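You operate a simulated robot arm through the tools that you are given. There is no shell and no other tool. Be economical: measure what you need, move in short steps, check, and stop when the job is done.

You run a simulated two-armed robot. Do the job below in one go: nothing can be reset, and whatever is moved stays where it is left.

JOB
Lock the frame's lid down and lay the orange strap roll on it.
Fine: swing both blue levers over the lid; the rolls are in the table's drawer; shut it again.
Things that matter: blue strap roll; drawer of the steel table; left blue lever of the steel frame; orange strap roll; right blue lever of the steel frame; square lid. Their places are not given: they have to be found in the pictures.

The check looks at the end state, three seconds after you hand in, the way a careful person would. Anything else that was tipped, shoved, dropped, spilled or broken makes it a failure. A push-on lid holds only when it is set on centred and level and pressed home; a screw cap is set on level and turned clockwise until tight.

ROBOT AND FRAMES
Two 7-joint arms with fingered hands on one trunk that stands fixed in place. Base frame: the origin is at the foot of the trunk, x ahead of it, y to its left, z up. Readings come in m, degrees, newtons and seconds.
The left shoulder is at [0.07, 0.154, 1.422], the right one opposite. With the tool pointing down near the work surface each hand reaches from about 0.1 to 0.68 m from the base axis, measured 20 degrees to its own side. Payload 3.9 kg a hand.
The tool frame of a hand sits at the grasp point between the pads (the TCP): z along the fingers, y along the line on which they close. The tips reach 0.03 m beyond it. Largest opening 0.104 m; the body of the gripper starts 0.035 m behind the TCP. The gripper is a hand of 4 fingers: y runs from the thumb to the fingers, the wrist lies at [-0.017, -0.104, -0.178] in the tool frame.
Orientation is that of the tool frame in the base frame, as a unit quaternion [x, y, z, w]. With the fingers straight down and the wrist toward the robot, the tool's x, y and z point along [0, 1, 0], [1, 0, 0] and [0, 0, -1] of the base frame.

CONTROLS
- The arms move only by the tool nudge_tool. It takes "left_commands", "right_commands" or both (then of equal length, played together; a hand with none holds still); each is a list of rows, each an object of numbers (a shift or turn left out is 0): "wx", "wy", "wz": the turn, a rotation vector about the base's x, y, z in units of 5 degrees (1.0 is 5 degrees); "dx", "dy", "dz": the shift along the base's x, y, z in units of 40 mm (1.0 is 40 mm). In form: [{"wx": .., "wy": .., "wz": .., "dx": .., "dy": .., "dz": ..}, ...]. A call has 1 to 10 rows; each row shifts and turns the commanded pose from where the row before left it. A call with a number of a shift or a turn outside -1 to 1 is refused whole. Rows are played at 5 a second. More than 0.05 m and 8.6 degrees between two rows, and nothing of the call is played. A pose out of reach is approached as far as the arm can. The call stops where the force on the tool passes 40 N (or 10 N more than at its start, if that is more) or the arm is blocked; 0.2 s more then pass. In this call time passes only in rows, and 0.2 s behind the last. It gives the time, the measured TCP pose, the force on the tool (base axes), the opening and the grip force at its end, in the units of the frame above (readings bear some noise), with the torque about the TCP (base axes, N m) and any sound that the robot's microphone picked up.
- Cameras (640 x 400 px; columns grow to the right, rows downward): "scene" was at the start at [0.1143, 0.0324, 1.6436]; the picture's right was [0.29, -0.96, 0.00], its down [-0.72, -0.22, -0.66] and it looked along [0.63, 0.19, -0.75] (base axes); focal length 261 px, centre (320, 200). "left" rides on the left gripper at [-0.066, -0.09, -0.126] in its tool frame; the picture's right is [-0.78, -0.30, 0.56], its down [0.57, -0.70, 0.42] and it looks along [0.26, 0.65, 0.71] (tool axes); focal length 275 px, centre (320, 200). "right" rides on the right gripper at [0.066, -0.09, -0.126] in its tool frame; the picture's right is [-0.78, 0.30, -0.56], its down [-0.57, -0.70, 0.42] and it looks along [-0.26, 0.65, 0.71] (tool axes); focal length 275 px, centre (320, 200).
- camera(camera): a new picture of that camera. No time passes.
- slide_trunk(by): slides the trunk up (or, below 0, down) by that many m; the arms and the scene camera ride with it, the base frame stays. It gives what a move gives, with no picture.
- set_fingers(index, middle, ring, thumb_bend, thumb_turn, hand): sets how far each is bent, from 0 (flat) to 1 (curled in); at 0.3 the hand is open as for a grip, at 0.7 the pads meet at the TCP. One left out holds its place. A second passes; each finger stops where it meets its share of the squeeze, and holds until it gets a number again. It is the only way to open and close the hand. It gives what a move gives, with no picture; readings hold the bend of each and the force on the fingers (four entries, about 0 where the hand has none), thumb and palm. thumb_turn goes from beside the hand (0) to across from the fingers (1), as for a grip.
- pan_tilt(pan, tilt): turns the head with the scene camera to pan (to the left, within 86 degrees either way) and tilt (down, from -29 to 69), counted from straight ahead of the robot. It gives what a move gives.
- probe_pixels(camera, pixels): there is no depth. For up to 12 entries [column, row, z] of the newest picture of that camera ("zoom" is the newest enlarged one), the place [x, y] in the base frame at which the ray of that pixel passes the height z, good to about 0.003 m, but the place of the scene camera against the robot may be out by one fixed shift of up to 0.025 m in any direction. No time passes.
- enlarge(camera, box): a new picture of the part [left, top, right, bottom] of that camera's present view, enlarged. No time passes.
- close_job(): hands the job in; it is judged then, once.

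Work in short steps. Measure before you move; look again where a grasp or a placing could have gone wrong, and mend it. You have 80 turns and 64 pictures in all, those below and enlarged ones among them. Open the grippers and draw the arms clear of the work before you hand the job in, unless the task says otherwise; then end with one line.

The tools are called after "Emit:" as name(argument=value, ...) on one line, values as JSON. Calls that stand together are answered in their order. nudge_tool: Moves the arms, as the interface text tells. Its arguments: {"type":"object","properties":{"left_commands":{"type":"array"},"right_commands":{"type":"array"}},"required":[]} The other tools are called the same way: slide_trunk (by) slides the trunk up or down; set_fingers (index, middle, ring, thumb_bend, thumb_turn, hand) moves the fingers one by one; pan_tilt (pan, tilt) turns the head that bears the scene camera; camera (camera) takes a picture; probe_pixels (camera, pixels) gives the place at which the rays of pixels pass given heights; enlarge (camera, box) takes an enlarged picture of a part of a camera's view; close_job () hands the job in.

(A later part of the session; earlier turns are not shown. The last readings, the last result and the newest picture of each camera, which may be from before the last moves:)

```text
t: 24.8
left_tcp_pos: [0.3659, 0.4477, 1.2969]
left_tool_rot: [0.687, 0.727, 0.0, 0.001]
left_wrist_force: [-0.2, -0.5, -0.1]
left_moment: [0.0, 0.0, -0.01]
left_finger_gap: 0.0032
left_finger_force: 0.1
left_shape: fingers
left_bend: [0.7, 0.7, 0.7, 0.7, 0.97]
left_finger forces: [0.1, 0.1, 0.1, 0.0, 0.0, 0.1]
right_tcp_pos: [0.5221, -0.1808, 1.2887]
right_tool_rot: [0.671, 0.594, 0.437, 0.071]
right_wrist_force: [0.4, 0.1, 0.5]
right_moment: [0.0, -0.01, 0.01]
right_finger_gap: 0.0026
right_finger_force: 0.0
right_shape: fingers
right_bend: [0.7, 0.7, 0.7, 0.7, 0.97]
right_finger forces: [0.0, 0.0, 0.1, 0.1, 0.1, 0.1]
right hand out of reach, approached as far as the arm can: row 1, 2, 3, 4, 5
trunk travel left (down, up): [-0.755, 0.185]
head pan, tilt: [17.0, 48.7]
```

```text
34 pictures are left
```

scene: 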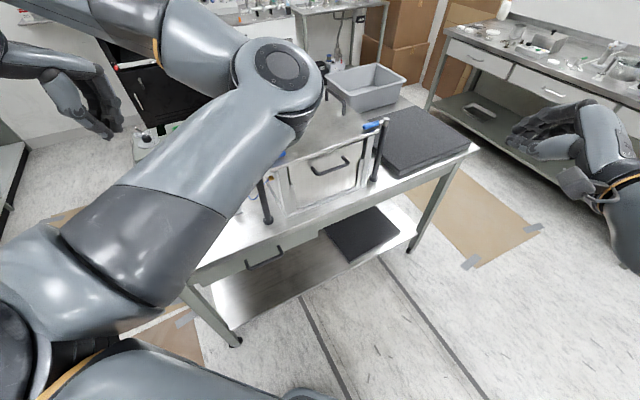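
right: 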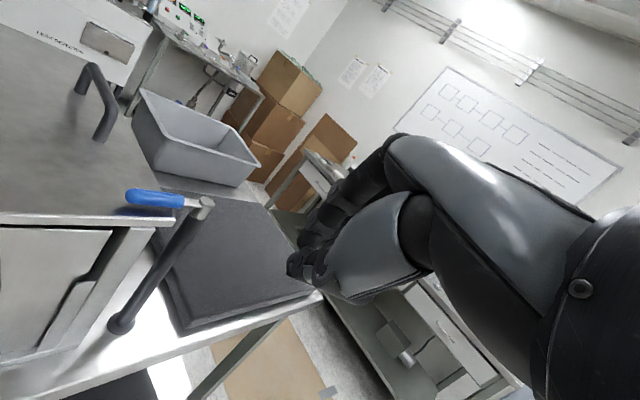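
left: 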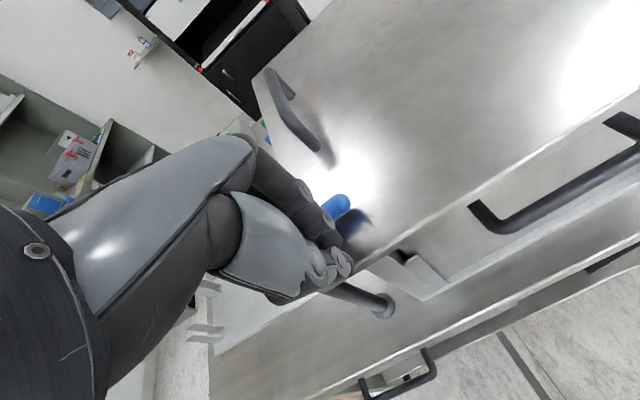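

The right hand is parked clear. The drawer handle is visible at about (265,257); I enlarge it to measure its bar and standoff.

Emit:
enlarge(camera="scene", box=[190, 200, 350, 300])

```text
4.00 times, centred on (270, 250) of scene
```

zoom: 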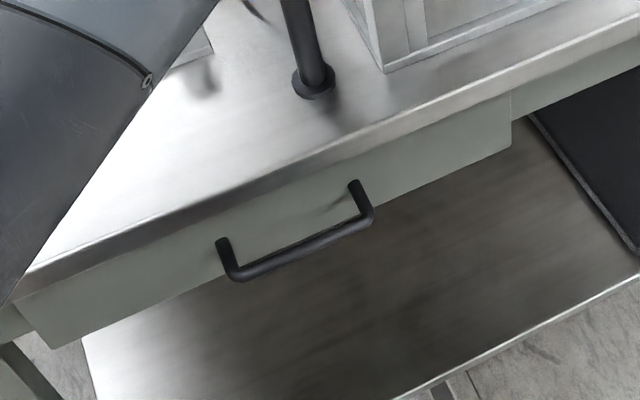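

I probe the bar ends (zoom (238,275),(370,218)), the mounts and the table's front edge at several heights.

Emit:
probe_pixels(camera="zoom", pixels=[[238, 275, 0.7], [238, 275, 0.75], [238, 275, 0.8], [370, 218, 0.7], [370, 218, 0.75], [370, 218, 0.8], [222, 243, 0.75], [354, 185, 0.75], [315, 92, 0.85], [315, 92, 0.82], [290, 170, 0.85], [290, 180, 0.8]])

Emit:
camera(camera="left")

```text
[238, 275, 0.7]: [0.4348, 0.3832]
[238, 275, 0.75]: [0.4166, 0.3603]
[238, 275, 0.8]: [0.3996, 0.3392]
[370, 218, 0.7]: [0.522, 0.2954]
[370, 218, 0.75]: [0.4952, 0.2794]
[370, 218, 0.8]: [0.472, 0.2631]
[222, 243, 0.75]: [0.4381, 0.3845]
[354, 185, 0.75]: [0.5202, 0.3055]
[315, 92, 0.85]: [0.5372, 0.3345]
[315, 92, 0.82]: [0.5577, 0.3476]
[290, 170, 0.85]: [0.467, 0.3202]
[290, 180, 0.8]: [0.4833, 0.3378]
```

```text
32 pictures are left
```

left: 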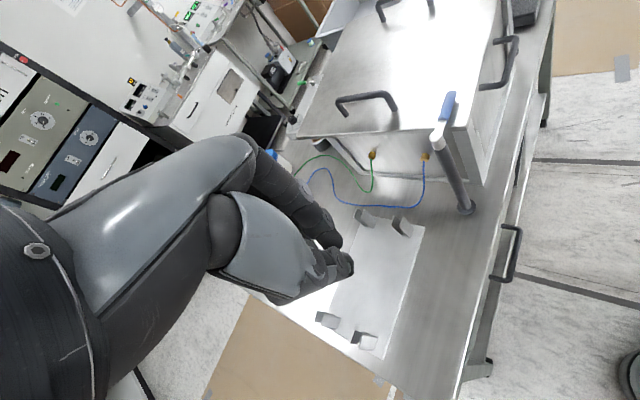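

The left view also shows the bar: ends (520,229) and (511,281). I probe those for stereo, plus the table edge nearby and the jig corners.

Emit:
probe_pixels(camera="left", pixels=[[520, 230, 0.7], [520, 230, 0.75], [520, 230, 0.8], [511, 281, 0.7], [511, 281, 0.75], [511, 281, 0.8], [490, 255, 0.84], [505, 227, 0.75], [493, 279, 0.75], [467, 209, 0.84]])

Emit:
enlarge(camera="left", box=[440, 190, 560, 300])

```text
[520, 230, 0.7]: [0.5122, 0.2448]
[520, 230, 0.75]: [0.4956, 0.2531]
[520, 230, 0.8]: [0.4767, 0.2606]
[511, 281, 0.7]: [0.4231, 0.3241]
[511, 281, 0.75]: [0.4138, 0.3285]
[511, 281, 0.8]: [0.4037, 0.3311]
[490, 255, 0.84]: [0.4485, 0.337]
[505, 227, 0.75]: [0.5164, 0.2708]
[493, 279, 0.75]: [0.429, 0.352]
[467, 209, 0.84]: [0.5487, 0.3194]
```

```text
3.64 times, centred on (500, 245) of left
```

zoom: 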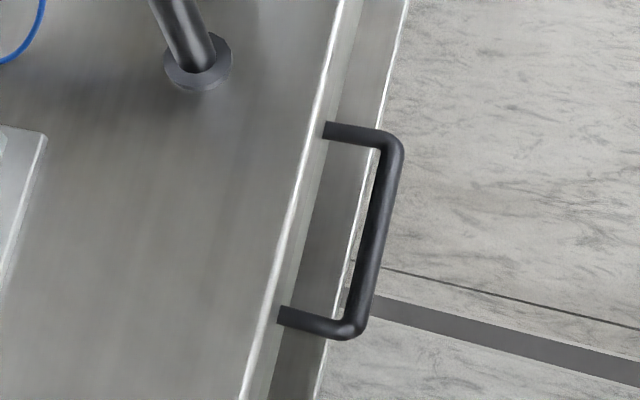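

Stereo puts the drawer bar at z ≈ 0.788 from (0.406,0.331) to (0.481,0.259), mid (0.444,0.295), about 35 mm off the front; table top z ≈ 0.84. I open the thumb only and bring the left hand in front of the drawer with a 40° forward pitch.

Emit:
set_fingers(hand="left", index=0.66, middle=0.66, ring=0.66, thumb_bend=0.25)

Emit:
nudge_tool(left_commands=[{"wy": -1, "dy": -0.6}, {"wy": -1, "dy": -0.6}, {"wy": -1, "dy": -0.6}, {"wy": -1, "dy": -0.6, "dz": -0.3}, {"wy": -1, "dy": -0.6, "dz": -0.4}, {"wy": -1, "dy": -0.6, "dz": -0.5}, {"wy": -1, "dy": -0.6, "dz": -0.5}, {"wy": -1, "dy": -0.6, "dz": -0.5}])

Emit:
camera(camera="scene")

```text
t: 25.8
left_tcp_pos: [0.3688, 0.4478, 1.296]
left_tool_rot: [0.686, 0.727, 0.0, 0.0]
left_wrist_force: [-0.8, 0.0, 0.0]
left_moment: [0.0, -0.02, 0.0]
left_finger_gap: 0.062
left_finger_force: 0.0
left_shape: fingers
left_bend: [0.66, 0.66, 0.66, 0.25, 0.97]
left_finger forces: [0.0, 0.0, 0.0, 0.0, 0.0, 0.0]
right_tcp_pos: [0.5248, -0.1813, 1.2869]
right_tool_rot: [0.672, 0.594, 0.437, 0.07]
right_wrist_force: [0.5, -0.9, 0.4]
right_moment: [-0.01, -0.01, 0.02]
right_finger_gap: 0.0026
right_finger_force: 0.1
right_shape: fingers
right_bend: [0.7, 0.7, 0.7, 0.7, 0.97]
right_finger forces: [0.1, 0.0, 0.0, 0.0, 0.0, 0.0]
trunk travel left (down, up): [-0.755, 0.185]
head pan, tilt: [17.0, 48.7]
```

```text
t: 26.9
left_tcp_pos: [0.2898, 0.411, 1.1649]
left_tool_rot: [0.599, 0.8, -0.022, -0.036]
left_wrist_force: [-0.4, 0.6, -0.7]
left_moment: [0.05, 0.03, -0.01]
left_finger_gap: 0.0622
left_finger_force: 0.1
left_shape: fingers
left_bend: [0.66, 0.66, 0.66, 0.25, 0.97]
left_finger forces: [0.1, 0.0, 0.1, 0.0, 0.0, 0.0]
left hand out of reach, approached as far as the arm can: row 5
right_tcp_pos: [0.5262, -0.1767, 1.2858]
right_tool_rot: [0.673, 0.595, 0.435, 0.071]
right_wrist_force: [0.3, 0.4, -0.8]
right_moment: [-0.01, 0.05, 0.0]
right_finger_gap: 0.003
right_finger_force: 0.1
right_shape: fingers
right_bend: [0.7, 0.7, 0.7, 0.7, 0.97]
right_finger forces: [0.1, 0.1, 0.0, 0.0, 0.1, 0.1]
trunk travel left (down, up): [-0.755, 0.185]
head pan, tilt: [17.0, 48.7]
stopped in row 5 (left hand): the arm was blocked; the commanded pose is now the measured one
```

```text
30 pictures are left
```

scene: 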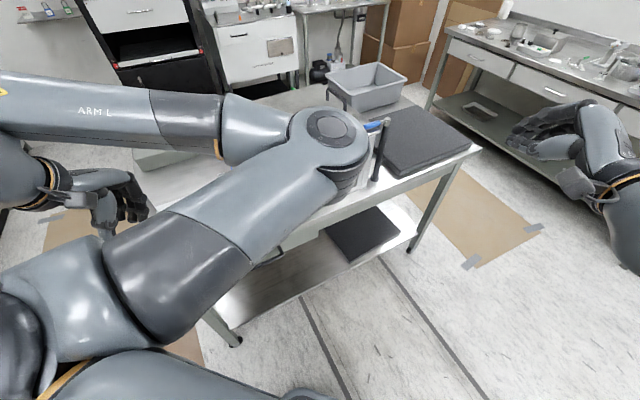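

The left elbow is folded forward over the frame, a bad configuration. I raise the trunk for clearance and go back toward the earlier good pose, stretching outward with negative yaw to swing the elbow outside again.

Emit:
slide_trunk(by=0.18)

Emit:
nudge_tool(left_commands=[{"dx": 0.5, "dy": 0.1, "wz": -1}, {"dx": 0.5, "dy": 0.1, "wz": -1}, {"dx": 0.5, "wz": -1}, {"dx": 0.5, "wz": -1}, {"dx": 0.5, "wz": -1}, {"dx": 0.5, "wz": -1}, {"dx": 0.5, "wz": -1}, {"dx": 0.5, "wz": -1}, {"dx": 0.4, "wz": -1}, {"dx": 0.3, "wz": -1}])

Emit:
camera(camera="scene")

```text
t: 28.9
left_tcp_pos: [0.2891, 0.4085, 1.3465]
left_tool_rot: [0.6, 0.799, -0.02, -0.035]
left_wrist_force: [-0.1, -0.8, -0.4]
left_moment: [0.0, -0.02, 0.02]
left_finger_gap: 0.0625
left_finger_force: 0.2
left_shape: fingers
left_bend: [0.66, 0.66, 0.66, 0.25, 0.97]
left_finger forces: [0.1, 0.0, 0.0, 0.1, 0.2, 0.0]
right_tcp_pos: [0.5244, -0.179, 1.4675]
right_tool_rot: [0.673, 0.593, 0.436, 0.071]
right_wrist_force: [1.0, 0.6, -0.2]
right_moment: [0.04, 0.01, -0.01]
right_finger_gap: 0.0028
right_finger_force: 0.1
right_shape: fingers
right_bend: [0.7, 0.7, 0.7, 0.7, 0.97]
right_finger forces: [0.0, 0.0, 0.0, 0.1, 0.1, 0.1]
trunk travel left (down, up): [-0.935, 0.005]
head pan, tilt: [17.0, 48.7]
```

```text
t: 31.1
left_tcp_pos: [0.4782, 0.4142, 1.3471]
left_tool_rot: [0.884, 0.466, -0.004, -0.041]
left_wrist_force: [0.0, 0.3, 0.0]
left_moment: [0.02, 0.03, 0.01]
left_finger_gap: 0.0624
left_finger_force: 0.0
left_shape: fingers
left_bend: [0.66, 0.66, 0.66, 0.25, 0.97]
left_finger forces: [0.0, 0.1, 0.0, 0.0, 0.0, 0.0]
right_tcp_pos: [0.5243, -0.1811, 1.4666]
right_tool_rot: [0.672, 0.594, 0.436, 0.07]
right_wrist_force: [0.0, 0.7, 0.0]
right_moment: [0.01, 0.0, 0.0]
right_finger_gap: 0.0028
right_finger_force: 0.1
right_shape: fingers
right_bend: [0.7, 0.7, 0.7, 0.7, 0.97]
right_finger forces: [0.0, 0.0, 0.0, 0.0, 0.0, 0.0]
trunk travel left (down, up): [-0.935, 0.005]
head pan, tilt: [17.0, 48.7]
```

```text
29 pictures are left
```

scene: 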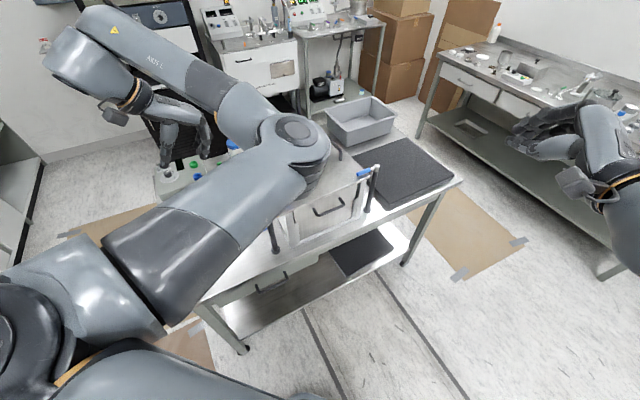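

The elbow is still on the inside. I stretch the arm out to the left and forward, high above the table, so it can pass through the near-straight posture.

Emit:
nudge_tool(left_commands=[{"dx": 0.5, "dy": 0.6}, {"dx": 0.5, "dy": 0.6}, {"dx": 0.5, "dy": 0.6}, {"dx": 0.5, "dy": 0.6}, {"dx": 0.5, "dy": 0.6}, {"dx": 0.5, "dy": 0.6}, {"dx": 0.5, "dy": 0.6}, {"dx": 0.5, "dy": 0.6}])

Emit:
camera(camera="scene")

```text
t: 32.9
left_tcp_pos: [0.6228, 0.5934, 1.3473]
left_tool_rot: [0.882, 0.469, -0.003, -0.04]
left_wrist_force: [-0.7, -0.1, 0.3]
left_moment: [-0.01, -0.03, 0.01]
left_finger_gap: 0.0626
left_finger_force: 0.1
left_shape: fingers
left_bend: [0.66, 0.66, 0.66, 0.25, 0.97]
left_finger forces: [0.1, 0.0, 0.1, 0.1, 0.1, 0.1]
left hand out of reach, approached as far as the arm can: row 8
right_tcp_pos: [0.5232, -0.1785, 1.4677]
right_tool_rot: [0.673, 0.594, 0.435, 0.072]
right_wrist_force: [-0.2, -0.6, -0.4]
right_moment: [0.04, 0.01, 0.01]
right_finger_gap: 0.0027
right_finger_force: 0.0
right_shape: fingers
right_bend: [0.7, 0.7, 0.7, 0.7, 0.97]
right_finger forces: [0.0, 0.0, 0.1, 0.1, 0.0, 0.0]
trunk travel left (down, up): [-0.935, 0.005]
head pan, tilt: [17.0, 48.7]
```

```text
28 pictures are left
```

scene: 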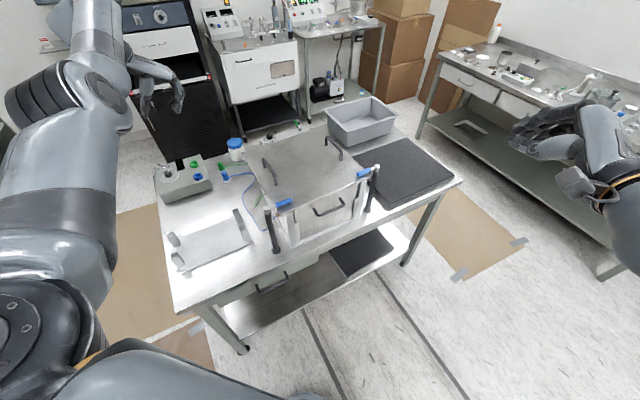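

The arm is nearly straight now and the whole table is visible. I retract toward the drawer side with more negative yaw, checking which way the elbow folds.

Emit:
nudge_tool(left_commands=[{"wz": -1, "dx": -0.5, "dy": -0.3, "dz": -0.2}, {"wz": -1, "dx": -0.5, "dy": -0.3, "dz": -0.2}, {"wz": -1, "dx": -0.5, "dy": -0.4, "dz": -0.2}, {"wz": -1, "dx": -0.5, "dy": -0.5, "dz": -0.2}, {"dx": -0.5, "dy": -0.6, "dz": -0.2}, {"dx": -0.5, "dy": -0.6, "dz": -0.2}, {"dx": -0.5, "dy": -0.6, "dz": -0.2}, {"dx": -0.5, "dy": -0.6, "dz": -0.2}])

Emit:
camera(camera="scene")

```text
t: 34.7
left_tcp_pos: [0.4644, 0.4317, 1.2823]
left_tool_rot: [0.951, 0.306, 0.004, -0.042]
left_wrist_force: [0.0, -0.3, -0.6]
left_moment: [0.02, 0.0, -0.01]
left_finger_gap: 0.0626
left_finger_force: 0.1
left_shape: fingers
left_bend: [0.66, 0.66, 0.66, 0.25, 0.97]
left_finger forces: [0.1, 0.0, 0.0, 0.0, 0.0, 0.0]
right_tcp_pos: [0.524, -0.1822, 1.4664]
right_tool_rot: [0.672, 0.594, 0.436, 0.071]
right_wrist_force: [0.0, -0.2, 0.7]
right_moment: [0.01, 0.02, -0.01]
right_finger_gap: 0.0026
right_finger_force: 0.0
right_shape: fingers
right_bend: [0.7, 0.7, 0.7, 0.7, 0.97]
right_finger forces: [0.0, 0.0, 0.0, 0.0, 0.1, 0.1]
trunk travel left (down, up): [-0.935, 0.005]
head pan, tilt: [17.0, 48.7]
```

```text
27 pictures are left
```

scene: 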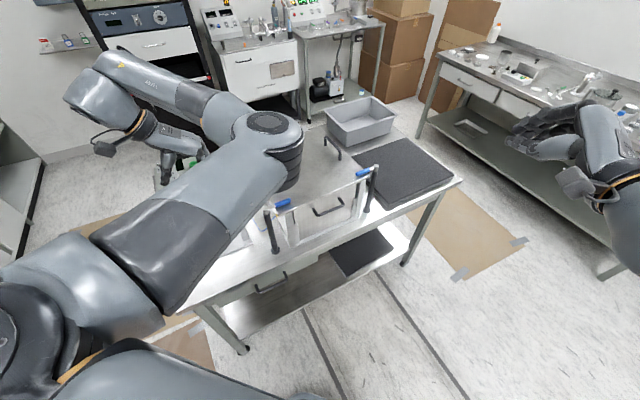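

The elbow is still inside. Positive yaw had dragged it inward, so I drive the yaw further negative at a safe height to drag it outward again.

Emit:
nudge_tool(left_commands=[{"wz": -1}, {"wz": -1}, {"wz": -1}, {"wz": -1}, {"wz": -1}, {"wz": -1}, {"wz": -1}, {"wz": -1}, {"wz": -1}, {"wz": -1}])

Emit:
camera(camera="scene")

```text
t: 36.9
left_tcp_pos: [0.4653, 0.4336, 1.2825]
left_tool_rot: [0.991, -0.125, 0.022, -0.035]
left_wrist_force: [1.0, -0.6, -0.8]
left_moment: [0.0, 0.01, -0.01]
left_finger_gap: 0.0625
left_finger_force: 0.1
left_shape: fingers
left_bend: [0.66, 0.66, 0.66, 0.25, 0.97]
left_finger forces: [0.0, 0.0, 0.1, 0.0, 0.0, 0.0]
right_tcp_pos: [0.5245, -0.1802, 1.4677]
right_tool_rot: [0.673, 0.593, 0.436, 0.071]
right_wrist_force: [0.2, -0.7, -0.3]
right_moment: [0.02, 0.02, 0.0]
right_finger_gap: 0.0027
right_finger_force: 0.0
right_shape: fingers
right_bend: [0.7, 0.7, 0.7, 0.7, 0.97]
right_finger forces: [0.0, 0.0, 0.0, 0.0, 0.0, 0.0]
trunk travel left (down, up): [-0.935, 0.005]
head pan, tilt: [17.0, 48.7]
```

```text
26 pictures are left
```

scene: 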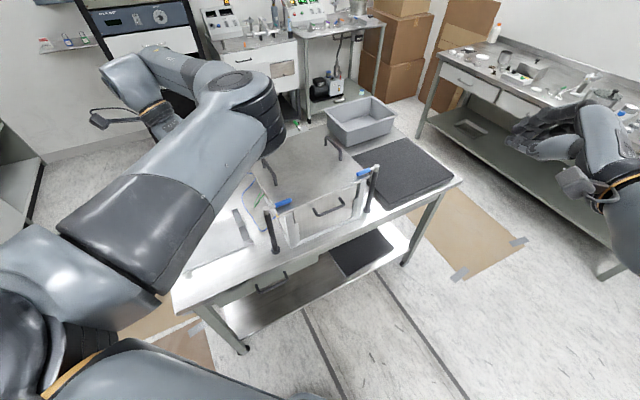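

The elbow is swinging outward (now at (240,95)). I continue the yaw.

Emit:
nudge_tool(left_commands=[{"wz": -1}, {"wz": -1}, {"wz": -1}, {"wz": -1}, {"wz": -1}, {"wz": -1}, {"wz": -1}, {"wz": -1}, {"wz": -1}, {"wz": -1}])

Emit:
camera(camera="scene")

```text
t: 39.1
left_tcp_pos: [0.4722, 0.4329, 1.2852]
left_tool_rot: [0.967, -0.25, 0.023, -0.033]
left_wrist_force: [0.8, 0.1, 0.1]
left_moment: [-0.02, 0.0, -0.02]
left_finger_gap: 0.0625
left_finger_force: 0.0
left_shape: fingers
left_bend: [0.66, 0.66, 0.66, 0.25, 0.97]
left_finger forces: [0.0, 0.0, 0.0, 0.0, 0.0, 0.1]
left hand out of reach, approached as far as the arm can: row 3, 4, 5, 6, 7, 8, 9, 10
right_tcp_pos: [0.5244, -0.1794, 1.468]
right_tool_rot: [0.673, 0.593, 0.436, 0.071]
right_wrist_force: [0.5, 0.6, -0.1]
right_moment: [0.01, 0.0, 0.02]
right_finger_gap: 0.0029
right_finger_force: 0.1
right_shape: fingers
right_bend: [0.7, 0.7, 0.7, 0.7, 0.97]
right_finger forces: [0.0, 0.0, 0.1, 0.1, 0.1, 0.0]
trunk travel left (down, up): [-0.935, 0.005]
head pan, tilt: [17.0, 48.7]
```

```text
25 pictures are left
```

scene: 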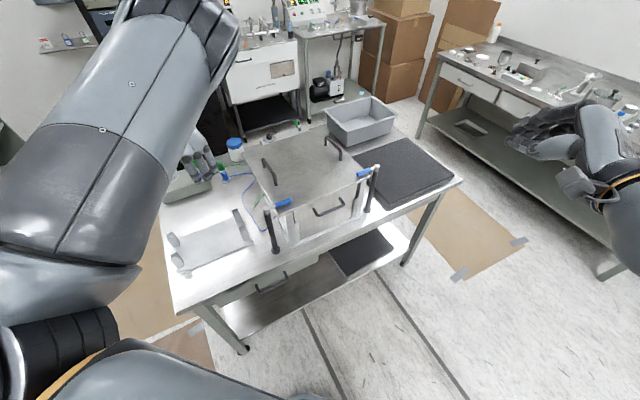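

The joint limit has pushed the elbow up and outward. Now I unwind the yaw while moving toward the front of the drawer.

Emit:
nudge_tool(left_commands=[{"wz": 1}, {"wz": 1}, {"wz": 1}, {"wz": 1}, {"wz": 1}, {"wz": 1, "dx": -0.3, "dy": -0.3, "dz": -0.3}, {"wz": 1, "dx": -0.3, "dy": -0.3, "dz": -0.3}, {"wz": 1, "dx": -0.3, "dy": -0.3, "dz": -0.3}, {"wz": 1, "dx": -0.3, "dy": -0.3, "dz": -0.3}, {"wz": 1, "dx": -0.3, "dy": -0.3, "dz": -0.3}])

Emit:
nudge_tool(left_commands=[{"wz": 1, "dx": -0.2, "dy": -0.4}, {"wz": 1, "dx": -0.2, "dy": -0.4}, {"wz": 1, "dx": -0.1, "dy": -0.4}, {"wz": 1, "dy": -0.4}, {"wz": 1, "dy": -0.4}, {"wz": 1}, {"wz": 1}, {"wz": 1}])

Emit:
camera(camera="scene")

```text
t: 41.3
left_tcp_pos: [0.4133, 0.373, 1.2245]
left_tool_rot: [0.982, 0.183, 0.007, -0.039]
left_wrist_force: [0.2, -0.4, 0.4]
left_moment: [-0.01, 0.03, 0.0]
left_finger_gap: 0.0625
left_finger_force: 0.1
left_shape: fingers
left_bend: [0.66, 0.66, 0.66, 0.25, 0.97]
left_finger forces: [0.1, 0.0, 0.1, 0.1, 0.0, 0.0]
right_tcp_pos: [0.5235, -0.1803, 1.4681]
right_tool_rot: [0.672, 0.594, 0.437, 0.071]
right_wrist_force: [0.1, 0.0, -0.3]
right_moment: [-0.03, 0.0, 0.02]
right_finger_gap: 0.0027
right_finger_force: 0.0
right_shape: fingers
right_bend: [0.7, 0.7, 0.7, 0.7, 0.97]
right_finger forces: [0.1, 0.1, 0.0, 0.0, 0.0, 0.0]
trunk travel left (down, up): [-0.935, 0.005]
head pan, tilt: [17.0, 48.7]
```

```text
t: 42.4
left_tcp_pos: [0.3669, 0.3594, 1.22]
left_tool_rot: [0.901, 0.433, -0.011, -0.042]
left_wrist_force: [-0.1, 0.0, 0.1]
left_moment: [-0.01, 0.01, 0.02]
left_finger_gap: 0.0628
left_finger_force: 0.1
left_shape: fingers
left_bend: [0.66, 0.66, 0.66, 0.25, 0.97]
left_finger forces: [0.1, 0.0, 0.1, 0.0, 0.0, 0.1]
right_tcp_pos: [0.5239, -0.1781, 1.4676]
right_tool_rot: [0.672, 0.594, 0.436, 0.071]
right_wrist_force: [-0.1, -1.4, 0.7]
right_moment: [0.0, -0.02, -0.04]
right_finger_gap: 0.0028
right_finger_force: 0.0
right_shape: fingers
right_bend: [0.7, 0.7, 0.7, 0.7, 0.97]
right_finger forces: [0.1, 0.1, 0.1, 0.1, 0.0, 0.0]
trunk travel left (down, up): [-0.935, 0.005]
head pan, tilt: [17.0, 48.7]
stopped in row 5 (left hand): the arm was blocked; the commanded pose is now the measured one
```

```text
24 pictures are left
```

scene: 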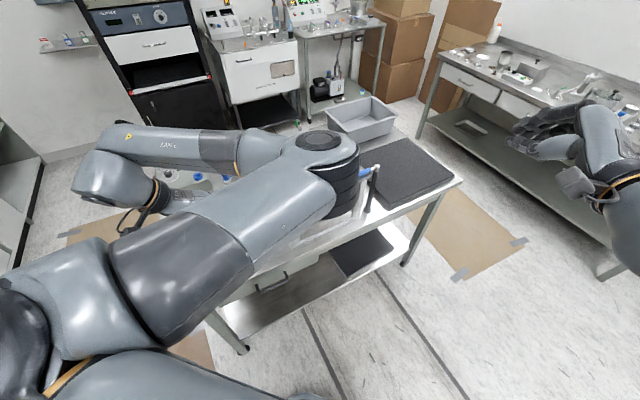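

The left arm folds too tightly up here; the geometry (wrist too near the shoulder) was the cause for both arms. The right arm, held low with yaw +46°, suits the drawer better, so I first stretch the left arm clear to the left, then lower the trunk.

Emit:
nudge_tool(left_commands=[{"dx": 0.4, "dy": 0.65, "dz": 0.5}, {"dx": 0.4, "dy": 0.65, "dz": 0.5}, {"dx": 0.4, "dy": 0.65, "dz": 0.5}, {"dx": 0.4, "dy": 0.65, "dz": 0.5}, {"dx": 0.4, "dy": 0.65, "dz": 0.5}, {"dx": 0.4, "dy": 0.65, "dz": 0.5}, {"dx": 0.4, "dy": 0.65, "dz": 0.5}, {"dx": 0.4, "dy": 0.65, "dz": 0.4}, {"dx": 0.4, "dy": 0.65, "dz": 0.3}, {"dx": 0.4, "dy": 0.65, "dz": 0.3}])

Emit:
slide_trunk(by=-0.25)

Emit:
nudge_tool(right_commands=[{"wx": -0.607, "wy": -0.177, "wz": 0.816, "dy": 0.32, "dz": -0.8}, {"wx": -0.607, "wy": -0.177, "wz": 0.816, "dy": 0.32, "dz": -0.8}, {"wx": -0.607, "wy": -0.177, "wz": 0.816, "dy": 0.32, "dz": -0.8}, {"wx": -0.607, "wy": -0.177, "wz": 0.816, "dy": 0.32, "dz": -0.8}, {"wx": -0.607, "wy": -0.177, "wz": 0.816, "dy": 0.32, "dz": -0.8}, {"wx": -0.607, "wy": -0.177, "wz": 0.816, "dy": 0.32, "dz": -0.8}, {"wx": -0.607, "wy": -0.177, "wz": 0.816, "dy": 0.32, "dz": -0.7}, {"wx": -0.607, "wy": -0.177, "wz": 0.816, "dy": 0.32, "dz": -0.5}, {"wx": -0.607, "wy": -0.177, "wz": 0.816, "dy": 0.32, "dz": -0.4}, {"wx": -0.607, "wy": -0.177, "wz": 0.816, "dy": 0.32, "dz": -0.4}])

Emit:
camera(camera="scene")

```text
t: 44.6
left_tcp_pos: [0.5243, 0.6209, 1.3967]
left_tool_rot: [0.902, 0.43, -0.011, -0.041]
left_wrist_force: [0.3, 0.9, -0.2]
left_moment: [-0.02, -0.02, 0.03]
left_finger_gap: 0.0625
left_finger_force: 0.1
left_shape: fingers
left_bend: [0.66, 0.66, 0.66, 0.25, 0.97]
left_finger forces: [0.1, 0.0, 0.0, 0.0, 0.1, 0.1]
right_tcp_pos: [0.5245, -0.1779, 1.4672]
right_tool_rot: [0.672, 0.594, 0.436, 0.072]
right_wrist_force: [0.0, 0.1, 0.5]
right_moment: [-0.01, 0.01, -0.03]
right_finger_gap: 0.0027
right_finger_force: 0.0
right_shape: fingers
right_bend: [0.7, 0.7, 0.7, 0.7, 0.97]
right_finger forces: [0.0, 0.0, 0.0, 0.0, 0.0, 0.1]
trunk travel left (down, up): [-0.935, 0.005]
head pan, tilt: [17.0, 48.7]
```

```text
t: 47.2
left_tcp_pos: [0.5273, 0.6184, 1.1473]
left_tool_rot: [0.902, 0.43, -0.011, -0.043]
left_wrist_force: [-0.2, -0.9, 0.6]
left_moment: [0.0, 0.01, 0.04]
left_finger_gap: 0.0625
left_finger_force: 0.0
left_shape: fingers
left_bend: [0.66, 0.66, 0.66, 0.25, 0.97]
left_finger forces: [0.1, 0.0, 0.0, 0.0, 0.1, 0.1]
right_tcp_pos: [0.5234, -0.1792, 1.2175]
right_tool_rot: [0.672, 0.594, 0.436, 0.071]
right_wrist_force: [-0.1, 0.2, 0.0]
right_moment: [-0.02, 0.02, -0.02]
right_finger_gap: 0.0026
right_finger_force: 0.0
right_shape: fingers
right_bend: [0.7, 0.7, 0.7, 0.7, 0.97]
right_finger forces: [0.0, 0.0, 0.1, 0.0, 0.1, 0.0]
trunk travel left (down, up): [-0.685, 0.255]
head pan, tilt: [17.0, 48.7]
```

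```text
t: 49.4
left_tcp_pos: [0.5254, 0.6195, 1.147]
left_tool_rot: [0.902, 0.43, -0.012, -0.042]
left_wrist_force: [0.1, 0.5, 0.5]
left_moment: [-0.01, -0.01, -0.01]
left_finger_gap: 0.0627
left_finger_force: 0.1
left_shape: fingers
left_bend: [0.66, 0.66, 0.66, 0.25, 0.97]
left_finger forces: [0.0, 0.0, 0.1, 0.0, 0.0, 0.0]
right_tcp_pos: [0.5318, -0.0537, 0.9707]
right_tool_rot: [0.349, 0.873, 0.314, 0.13]
right_wrist_force: [0.4, -0.2, 0.3]
right_moment: [0.02, -0.02, -0.04]
right_finger_gap: 0.003
right_finger_force: 0.1
right_shape: fingers
right_bend: [0.7, 0.7, 0.7, 0.7, 0.97]
right_finger forces: [0.0, 0.1, 0.0, 0.1, 0.0, 0.0]
right hand out of reach, approached as far as the arm can: row 1, 2
trunk travel left (down, up): [-0.685, 0.255]
head pan, tilt: [17.0, 48.7]
```

```text
23 pictures are left
```

scene: 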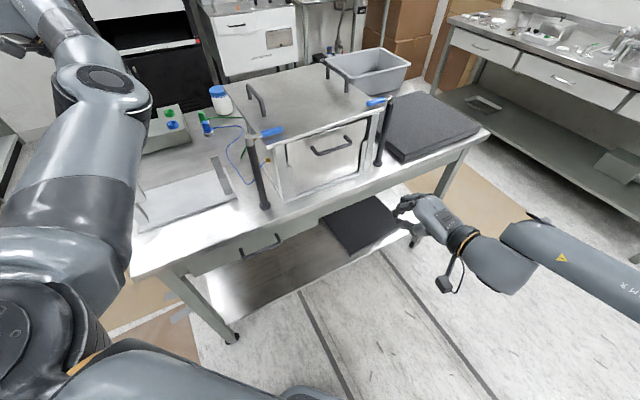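

The right hand is now at yaw 46°, pitch 40°, in free space before the table, and the handle is at (262,245). I open its thumb and bring it to a stand-off in front of the bar.

Emit:
set_fingers(hand="right", index=0.66, middle=0.66, ring=0.66, thumb_bend=0.25)

Emit:
nudge_tool(right_commands=[{"dx": -0.41, "dy": 0.93, "dz": -0.2}, {"dx": -0.41, "dy": 0.93, "dz": -0.2}, {"dx": -0.41, "dy": 0.93, "dz": -0.2}, {"dx": -0.41, "dy": 0.93, "dz": -0.2}, {"dx": -0.41, "dy": 0.93, "dz": -0.2}, {"dx": -0.41, "dy": 0.93, "dz": -0.2}, {"dx": -0.41, "dy": 0.93, "dz": -0.2}, {"dx": -0.41, "dy": 0.93, "dz": -0.2}])

Emit:
camera(camera="right")

Emit:
enlarge(camera="scene", box=[180, 170, 400, 310])

```text
t: 50.4
left_tcp_pos: [0.5269, 0.6171, 1.147]
left_tool_rot: [0.902, 0.43, -0.011, -0.042]
left_wrist_force: [0.2, -0.1, 0.0]
left_moment: [-0.01, -0.04, 0.04]
left_finger_gap: 0.0627
left_finger_force: 0.1
left_shape: fingers
left_bend: [0.66, 0.66, 0.66, 0.25, 0.97]
left_finger forces: [0.0, 0.0, 0.0, 0.0, 0.0, 0.1]
right_tcp_pos: [0.5292, -0.0559, 0.972]
right_tool_rot: [0.35, 0.872, 0.316, 0.13]
right_wrist_force: [-0.4, -0.8, 0.3]
right_moment: [0.03, 0.0, 0.0]
right_finger_gap: 0.0618
right_finger_force: 0.1
right_shape: fingers
right_bend: [0.66, 0.66, 0.66, 0.25, 0.97]
right_finger forces: [0.0, 0.1, 0.0, 0.0, 0.1, 0.0]
trunk travel left (down, up): [-0.685, 0.255]
head pan, tilt: [17.0, 48.7]
```

```text
t: 52.2
left_tcp_pos: [0.5272, 0.6177, 1.1471]
left_tool_rot: [0.902, 0.43, -0.011, -0.042]
left_wrist_force: [-0.4, 0.7, 1.2]
left_moment: [-0.01, 0.01, 0.02]
left_finger_gap: 0.063
left_finger_force: 0.0
left_shape: fingers
left_bend: [0.66, 0.66, 0.66, 0.25, 0.97]
left_finger forces: [0.0, 0.1, 0.0, 0.0, 0.1, 0.0]
right_tcp_pos: [0.4727, 0.1743, 0.9209]
right_tool_rot: [0.34, 0.877, 0.318, 0.117]
right_wrist_force: [0.1, 0.1, 0.4]
right_moment: [0.0, 0.01, -0.03]
right_finger_gap: 0.0621
right_finger_force: 0.0
right_shape: fingers
right_bend: [0.66, 0.66, 0.66, 0.25, 0.97]
right_finger forces: [0.0, 0.0, 0.0, 0.0, 0.0, 0.1]
right hand out of reach, approached as far as the arm can: row 6, 7, 8
trunk travel left (down, up): [-0.685, 0.255]
head pan, tilt: [17.0, 48.7]
```

```text
22 pictures are left
```

right: 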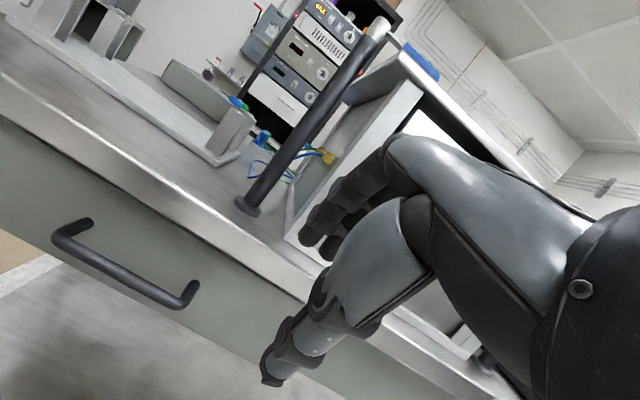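

```text
2.86 times, centred on (290, 240) of scene
```

zoom: 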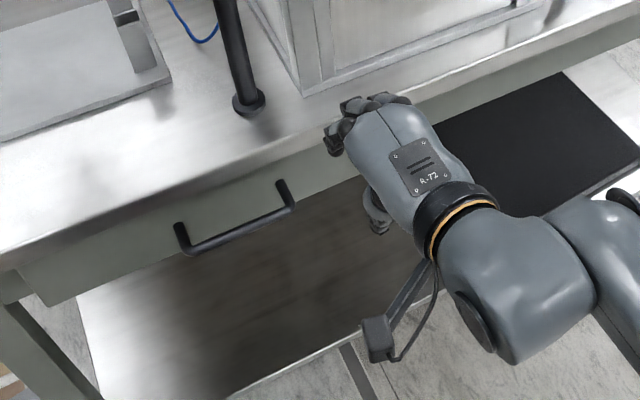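

The arm stops at a limit at (0.473,0.174), the forearm coming from the right. Extra yaw should relieve the wrist. I check the bar in the right view ((62,243)–(180,302)) and yaw the hand 20° more.

Emit:
probe_pixels(camera="right", pixels=[[60, 243, 0.788], [60, 243, 0.77], [180, 303, 0.788], [180, 303, 0.77], [87, 222, 0.788], [195, 284, 0.788], [270, 240, 0.84]])

Emit:
nudge_tool(right_commands=[{"wz": 1}, {"wz": 1}, {"wz": 1}, {"wz": 1, "dx": -0.2, "dy": 0.3}, {"dx": -0.3, "dy": 0.4}, {"dx": -0.3, "dy": 0.4}])

```text
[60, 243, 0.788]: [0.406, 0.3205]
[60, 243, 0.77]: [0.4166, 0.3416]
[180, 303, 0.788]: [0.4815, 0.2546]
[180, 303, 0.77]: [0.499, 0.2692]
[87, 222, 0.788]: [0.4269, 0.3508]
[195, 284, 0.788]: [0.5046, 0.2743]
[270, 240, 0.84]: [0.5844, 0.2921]
```

```text
t: 53.6
left_tcp_pos: [0.5262, 0.6191, 1.1478]
left_tool_rot: [0.902, 0.43, -0.011, -0.043]
left_wrist_force: [0.2, 0.6, -0.2]
left_moment: [-0.02, 0.0, 0.01]
left_finger_gap: 0.0624
left_finger_force: 0.0
left_shape: fingers
left_bend: [0.66, 0.66, 0.66, 0.25, 0.97]
left_finger forces: [0.0, 0.1, 0.0, 0.0, 0.1, 0.0]
right_tcp_pos: [0.4391, 0.2176, 0.9227]
right_tool_rot: [0.192, 0.92, 0.333, 0.073]
right_wrist_force: [0.8, -0.2, -0.7]
right_moment: [0.01, -0.01, 0.01]
right_finger_gap: 0.0622
right_finger_force: 0.1
right_shape: fingers
right_bend: [0.66, 0.66, 0.66, 0.25, 0.97]
right_finger forces: [0.1, 0.0, 0.1, 0.1, 0.1, 0.0]
trunk travel left (down, up): [-0.685, 0.255]
head pan, tilt: [17.0, 48.7]
```

Yaw 66° relieves it, and the bar is confirmed (mid ≈ (0.444,0.291), front face 33 mm behind). I move to just above the bar's rear gap.

Emit:
nudge_tool(right_commands=[{"dx": -0.24, "dy": 0.4, "dz": -0.65}, {"dx": -0.24, "dy": 0.4, "dz": -0.65}, {"dx": 0.27, "dy": 0.46, "dz": -0.25}, {"dx": 0.27, "dy": 0.46, "dz": -0.25}])

Emit:
enlarge(camera="scene", box=[180, 170, 340, 290])

Emit:
camera(camera="right")

```text
t: 54.6
left_tcp_pos: [0.5256, 0.6172, 1.1494]
left_tool_rot: [0.902, 0.429, -0.01, -0.043]
left_wrist_force: [-1.5, 0.0, 0.0]
left_moment: [0.01, -0.03, 0.02]
left_finger_gap: 0.0627
left_finger_force: 0.1
left_shape: fingers
left_bend: [0.66, 0.66, 0.66, 0.25, 0.97]
left_finger forces: [0.1, 0.0, 0.0, 0.0, 0.1, 0.1]
right_tcp_pos: [0.4398, 0.2835, 0.8484]
right_tool_rot: [0.193, 0.92, 0.333, 0.074]
right_wrist_force: [-5.4, -4.9, -2.9]
right_moment: [-0.02, 0.04, -0.08]
right_finger_gap: 0.062
right_finger_force: 3.6
right_shape: fingers
right_bend: [0.66, 0.68, 0.7, 0.25, 0.97]
right_finger forces: [0.0, 1.9, 5.5, 0.0, 0.0, 0.0]
trunk travel left (down, up): [-0.685, 0.255]
head pan, tilt: [17.0, 48.7]
```

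```text
3.33 times, centred on (260, 230) of scene
```

zoom: 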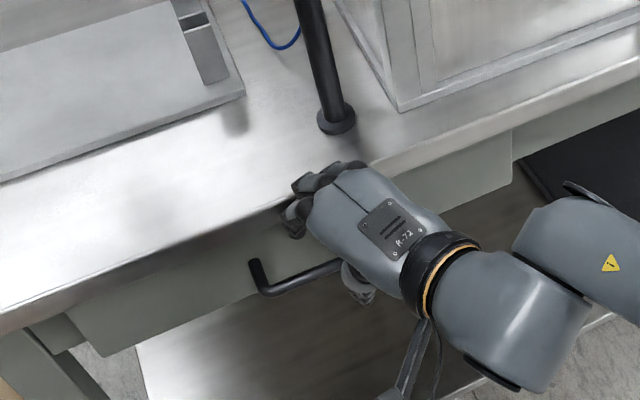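

```text
19 pictures are left
```

right: 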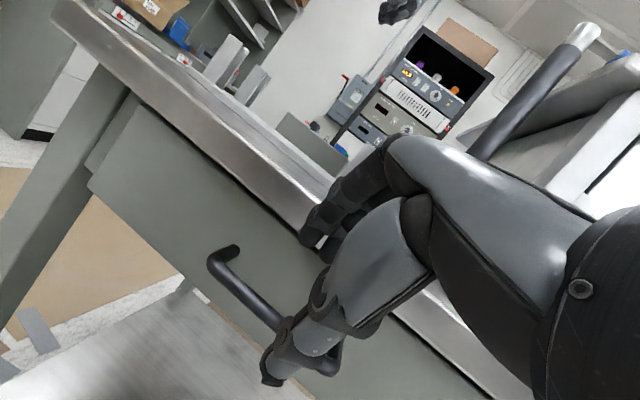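

The bowed knuckles touch the table edge (ring 5.5 N), so hooking from above is too tight. I back off and pitch the hand to about 65°, to pinch the bar from the front with fingers above and thumb below; trunk 8 cm lower for reach.

Emit:
nudge_tool(right_commands=[{"dx": -0.27, "dy": -0.63}, {"dx": -0.27, "dy": -0.63}, {"dx": -0.27, "dy": -0.63, "dz": 0.3}, {"dz": 0.5, "wx": 0.914, "wy": -0.407}, {"dz": 0.5, "wx": 0.914, "wy": -0.407}, {"dz": 0.2, "wx": 0.914, "wy": -0.407}, {"wx": 0.914, "wy": -0.407}, {"wx": 0.914, "wy": -0.407}])

Emit:
set_fingers(hand="right", index=0.53, middle=0.53, ring=0.53, thumb_bend=0.3)

Emit:
slide_trunk(by=-0.08)

Emit:
camera(camera="right")

```text
t: 56.4
left_tcp_pos: [0.5263, 0.6178, 1.1472]
left_tool_rot: [0.902, 0.43, -0.011, -0.043]
left_wrist_force: [0.2, -0.4, 0.4]
left_moment: [0.01, -0.02, 0.03]
left_finger_gap: 0.0627
left_finger_force: 0.1
left_shape: fingers
left_bend: [0.66, 0.66, 0.66, 0.25, 0.97]
left_finger forces: [0.0, 0.0, 0.0, 0.1, 0.0, 0.1]
right_tcp_pos: [0.409, 0.211, 0.9086]
right_tool_rot: [0.175, 0.825, 0.525, 0.115]
right_wrist_force: [0.0, -0.1, 0.3]
right_moment: [0.04, -0.05, -0.02]
right_finger_gap: 0.0621
right_finger_force: 0.1
right_shape: fingers
right_bend: [0.66, 0.66, 0.66, 0.25, 0.97]
right_finger forces: [0.0, 0.0, 0.0, 0.1, 0.1, 0.0]
trunk travel left (down, up): [-0.685, 0.255]
head pan, tilt: [17.0, 48.7]
```

```text
t: 57.4
left_tcp_pos: [0.5265, 0.6187, 1.148]
left_tool_rot: [0.902, 0.43, -0.011, -0.043]
left_wrist_force: [0.7, 0.8, 0.5]
left_moment: [0.02, 0.01, 0.0]
left_finger_gap: 0.0625
left_finger_force: 0.1
left_shape: fingers
left_bend: [0.66, 0.66, 0.66, 0.25, 0.97]
left_finger forces: [0.0, 0.1, 0.1, 0.0, 0.1, 0.1]
right_tcp_pos: [0.4095, 0.2097, 0.9091]
right_tool_rot: [0.174, 0.825, 0.525, 0.115]
right_wrist_force: [-0.5, 0.4, 0.5]
right_moment: [0.01, 0.02, -0.01]
right_finger_gap: 0.0754
right_finger_force: 0.1
right_shape: fingers
right_bend: [0.53, 0.53, 0.53, 0.3, 0.97]
right_finger forces: [0.0, 0.1, 0.1, 0.1, 0.1, 0.0]
trunk travel left (down, up): [-0.685, 0.255]
head pan, tilt: [17.0, 48.7]
```

```text
t: 58.5
left_tcp_pos: [0.5265, 0.6184, 1.068]
left_tool_rot: [0.902, 0.429, -0.01, -0.042]
left_wrist_force: [-0.3, -0.2, -0.3]
left_moment: [-0.04, -0.02, -0.01]
left_finger_gap: 0.0626
left_finger_force: 0.1
left_shape: fingers
left_bend: [0.66, 0.66, 0.66, 0.25, 0.97]
left_finger forces: [0.0, 0.1, 0.0, 0.0, 0.1, 0.0]
right_tcp_pos: [0.4095, 0.2115, 0.8294]
right_tool_rot: [0.174, 0.825, 0.524, 0.115]
right_wrist_force: [0.2, -0.2, 0.0]
right_moment: [0.01, 0.02, -0.01]
right_finger_gap: 0.0756
right_finger_force: 0.0
right_shape: fingers
right_bend: [0.53, 0.53, 0.53, 0.3, 0.97]
right_finger forces: [0.0, 0.1, 0.0, 0.0, 0.0, 0.1]
trunk travel left (down, up): [-0.605, 0.335]
head pan, tilt: [17.0, 48.7]
```

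```text
18 pictures are left
```

right: 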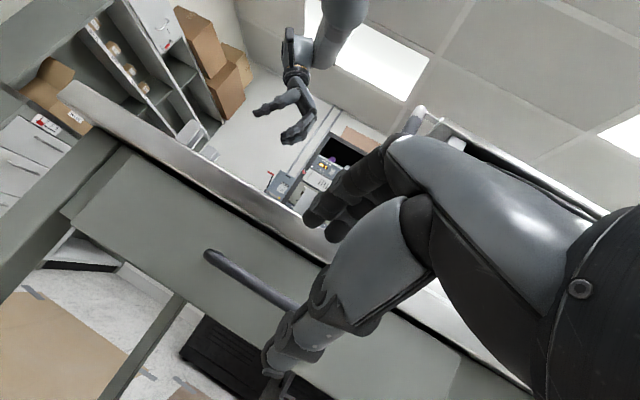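

The hand is at the stand-off on the approach line. I advance along the tool axis so the bar comes between the fingers and thumb.

Emit:
nudge_tool(right_commands=[{"dx": 0.17, "dy": 0.4, "dz": -0.22}, {"dx": 0.17, "dy": 0.4, "dz": -0.22}, {"dx": 0.17, "dy": 0.4, "dz": -0.22}, {"dx": 0.18, "dy": 0.41, "dz": -0.22}])

Emit:
enlarge(camera="scene", box=[180, 150, 340, 270])

```text
t: 59.5
left_tcp_pos: [0.5272, 0.6194, 1.0676]
left_tool_rot: [0.902, 0.43, -0.012, -0.042]
left_wrist_force: [0.2, 0.3, -0.7]
left_moment: [0.02, 0.02, -0.03]
left_finger_gap: 0.0626
left_finger_force: 0.0
left_shape: fingers
left_bend: [0.66, 0.66, 0.66, 0.25, 0.97]
left_finger forces: [0.0, 0.1, 0.0, 0.1, 0.0, 0.0]
right_tcp_pos: [0.4372, 0.2753, 0.7927]
right_tool_rot: [0.173, 0.826, 0.524, 0.114]
right_wrist_force: [-0.3, 0.4, -0.1]
right_moment: [0.0, -0.03, 0.02]
right_finger_gap: 0.0752
right_finger_force: 0.1
right_shape: fingers
right_bend: [0.53, 0.53, 0.53, 0.3, 0.97]
right_finger forces: [0.0, 0.0, 0.0, 0.0, 0.0, 0.1]
trunk travel left (down, up): [-0.605, 0.335]
head pan, tilt: [17.0, 48.7]
```

```text
3.33 times, centred on (260, 210) of scene
```

zoom: 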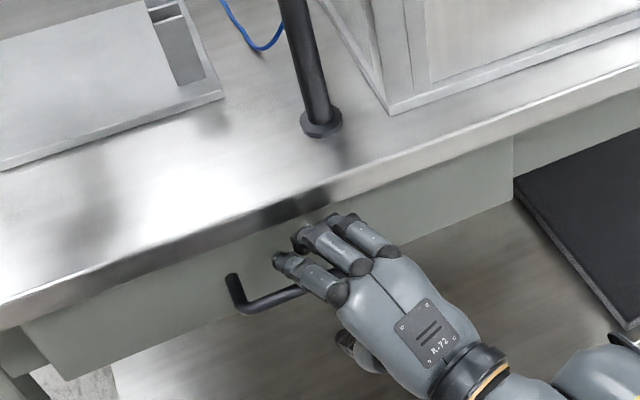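

No contact forces; the fingers pass over the bar. I close the hand on it.

Emit:
set_fingers(hand="right", index=0.85, middle=0.85, ring=0.85, thumb_bend=0.8)

Emit:
nudge_tool(right_commands=[{"dx": -0.3, "dy": -0.31}, {"dx": -0.3, "dy": -0.31}])

Emit:
enlarge(camera="scene", box=[180, 150, 340, 270])

```text
t: 60.5
left_tcp_pos: [0.525, 0.6195, 1.0679]
left_tool_rot: [0.902, 0.429, -0.01, -0.042]
left_wrist_force: [-0.6, -0.5, 0.4]
left_moment: [-0.01, -0.02, 0.0]
left_finger_gap: 0.0625
left_finger_force: 0.0
left_shape: fingers
left_bend: [0.66, 0.66, 0.66, 0.25, 0.97]
left_finger forces: [0.1, 0.0, 0.0, 0.1, 0.1, 0.1]
right_tcp_pos: [0.4358, 0.2755, 0.7942]
right_tool_rot: [0.173, 0.826, 0.523, 0.115]
right_wrist_force: [-4.9, 5.2, 7.2]
right_moment: [-0.19, -0.17, 0.3]
right_finger_gap: 0.0103
right_finger_force: 15.6
right_shape: fingers
right_bend: [0.84, 0.83, 0.83, 0.69, 0.96]
right_finger forces: [0.1, 10.5, 9.9, 0.0, 11.0, 0.0]
trunk travel left (down, up): [-0.605, 0.335]
head pan, tilt: [17.0, 48.7]
```

```text
t: 61.1
left_tcp_pos: [0.5259, 0.6184, 1.0682]
left_tool_rot: [0.902, 0.429, -0.011, -0.042]
left_wrist_force: [-0.9, 0.5, -0.5]
left_moment: [-0.01, -0.02, -0.02]
left_finger_gap: 0.0627
left_finger_force: 0.0
left_shape: fingers
left_bend: [0.66, 0.66, 0.66, 0.25, 0.97]
left_finger forces: [0.0, 0.0, 0.0, 0.0, 0.1, 0.0]
right_tcp_pos: [0.4113, 0.2499, 0.793]
right_tool_rot: [0.173, 0.826, 0.523, 0.115]
right_wrist_force: [-8.0, 5.5, 4.0]
right_moment: [-0.19, -0.11, 0.31]
right_finger_gap: 0.0104
right_finger_force: 14.9
right_shape: fingers
right_bend: [0.85, 0.83, 0.83, 0.69, 0.95]
right_finger forces: [0.1, 8.9, 9.0, 0.0, 12.2, 0.1]
trunk travel left (down, up): [-0.605, 0.335]
head pan, tilt: [17.0, 48.7]
```

```text
3.33 times, centred on (260, 210) of scene
```

zoom: 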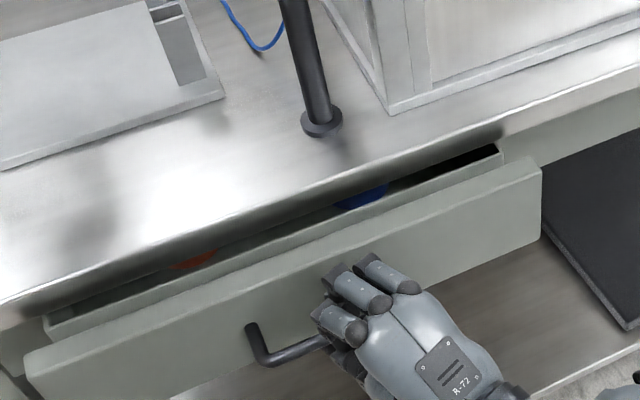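

The drawer slides open: the orange roll shows at zoom (195,260), the blue at (362,195). I pull another ~0.11 m.

Emit:
nudge_tool(right_commands=[{"dx": -0.32, "dy": -0.33}, {"dx": -0.32, "dy": -0.33}, {"dx": -0.32, "dy": -0.33}, {"dx": -0.32, "dy": -0.33}, {"dx": -0.32, "dy": -0.33}, {"dx": -0.32, "dy": -0.33}])

Emit:
camera(camera="scene")

```text
t: 62.5
left_tcp_pos: [0.5246, 0.6189, 1.0687]
left_tool_rot: [0.902, 0.43, -0.01, -0.042]
left_wrist_force: [-0.2, 0.0, 0.1]
left_moment: [0.04, 0.02, 0.03]
left_finger_gap: 0.0625
left_finger_force: 0.0
left_shape: fingers
left_bend: [0.66, 0.66, 0.66, 0.25, 0.97]
left_finger forces: [0.1, 0.1, 0.1, 0.1, 0.0, 0.0]
right_tcp_pos: [0.3335, 0.1716, 0.794]
right_tool_rot: [0.173, 0.826, 0.524, 0.116]
right_wrist_force: [-7.5, 9.2, 0.6]
right_moment: [-0.2, -0.1, 0.29]
right_finger_gap: 0.0107
right_finger_force: 16.0
right_shape: fingers
right_bend: [0.85, 0.84, 0.83, 0.69, 0.94]
right_finger forces: [0.0, 8.8, 8.7, 0.0, 14.1, 0.1]
trunk travel left (down, up): [-0.605, 0.335]
head pan, tilt: [17.0, 48.7]
```

```text
15 pictures are left
```

scene: 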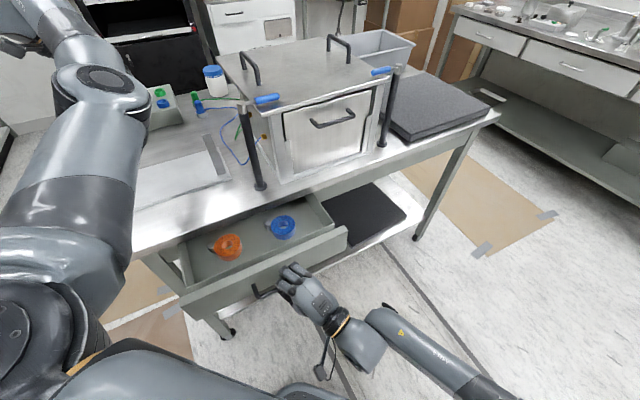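

The drawer is open about 0.145 m, with the orange roll at (228,247) and the blue at (283,226). I enlarge the rolls and then release the handle.

Emit:
enlarge(camera="scene", box=[170, 190, 350, 310])

Emit:
set_fingers(hand="right", index=0.5, middle=0.5, ring=0.5, thumb_bend=0.3)

Emit:
probe_pixels(camera="scene", pixels=[[228, 247, 0.74], [228, 247, 0.78], [283, 226, 0.74], [283, 226, 0.78], [243, 247, 0.76], [213, 247, 0.76], [185, 297, 0.82], [346, 232, 0.82]])

```text
3.33 times, centred on (260, 250) of scene
```

zoom: 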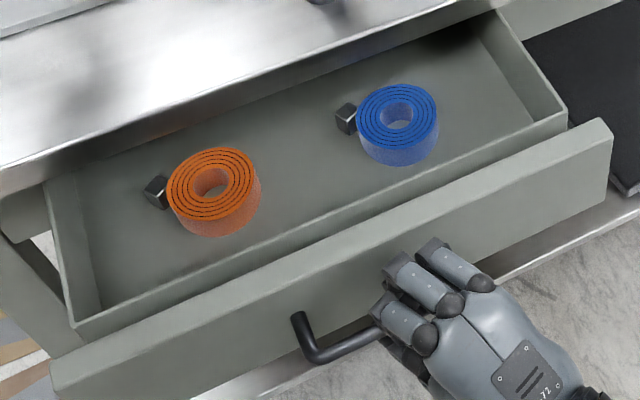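

```text
t: 63.5
left_tcp_pos: [0.5264, 0.6178, 1.0683]
left_tool_rot: [0.902, 0.429, -0.011, -0.043]
left_wrist_force: [0.1, 0.5, 0.6]
left_moment: [0.0, -0.02, 0.02]
left_finger_gap: 0.0625
left_finger_force: 0.1
left_shape: fingers
left_bend: [0.66, 0.66, 0.66, 0.25, 0.97]
left_finger forces: [0.0, 0.1, 0.0, 0.0, 0.0, 0.0]
right_tcp_pos: [0.3358, 0.171, 0.7937]
right_tool_rot: [0.174, 0.826, 0.524, 0.115]
right_wrist_force: [-0.1, 0.3, 0.7]
right_moment: [-0.01, -0.01, 0.02]
right_finger_gap: 0.0788
right_finger_force: 0.0
right_shape: fingers
right_bend: [0.5, 0.5, 0.5, 0.3, 0.97]
right_finger forces: [0.0, 0.1, 0.1, 0.0, 0.1, 0.1]
trunk travel left (down, up): [-0.605, 0.335]
head pan, tilt: [17.0, 48.7]
```

```text
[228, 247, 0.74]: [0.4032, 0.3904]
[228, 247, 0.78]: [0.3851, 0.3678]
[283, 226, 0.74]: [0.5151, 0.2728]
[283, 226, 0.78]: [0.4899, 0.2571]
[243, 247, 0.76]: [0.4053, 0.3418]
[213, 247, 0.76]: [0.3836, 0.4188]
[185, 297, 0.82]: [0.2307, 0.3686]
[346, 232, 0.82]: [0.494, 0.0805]
```

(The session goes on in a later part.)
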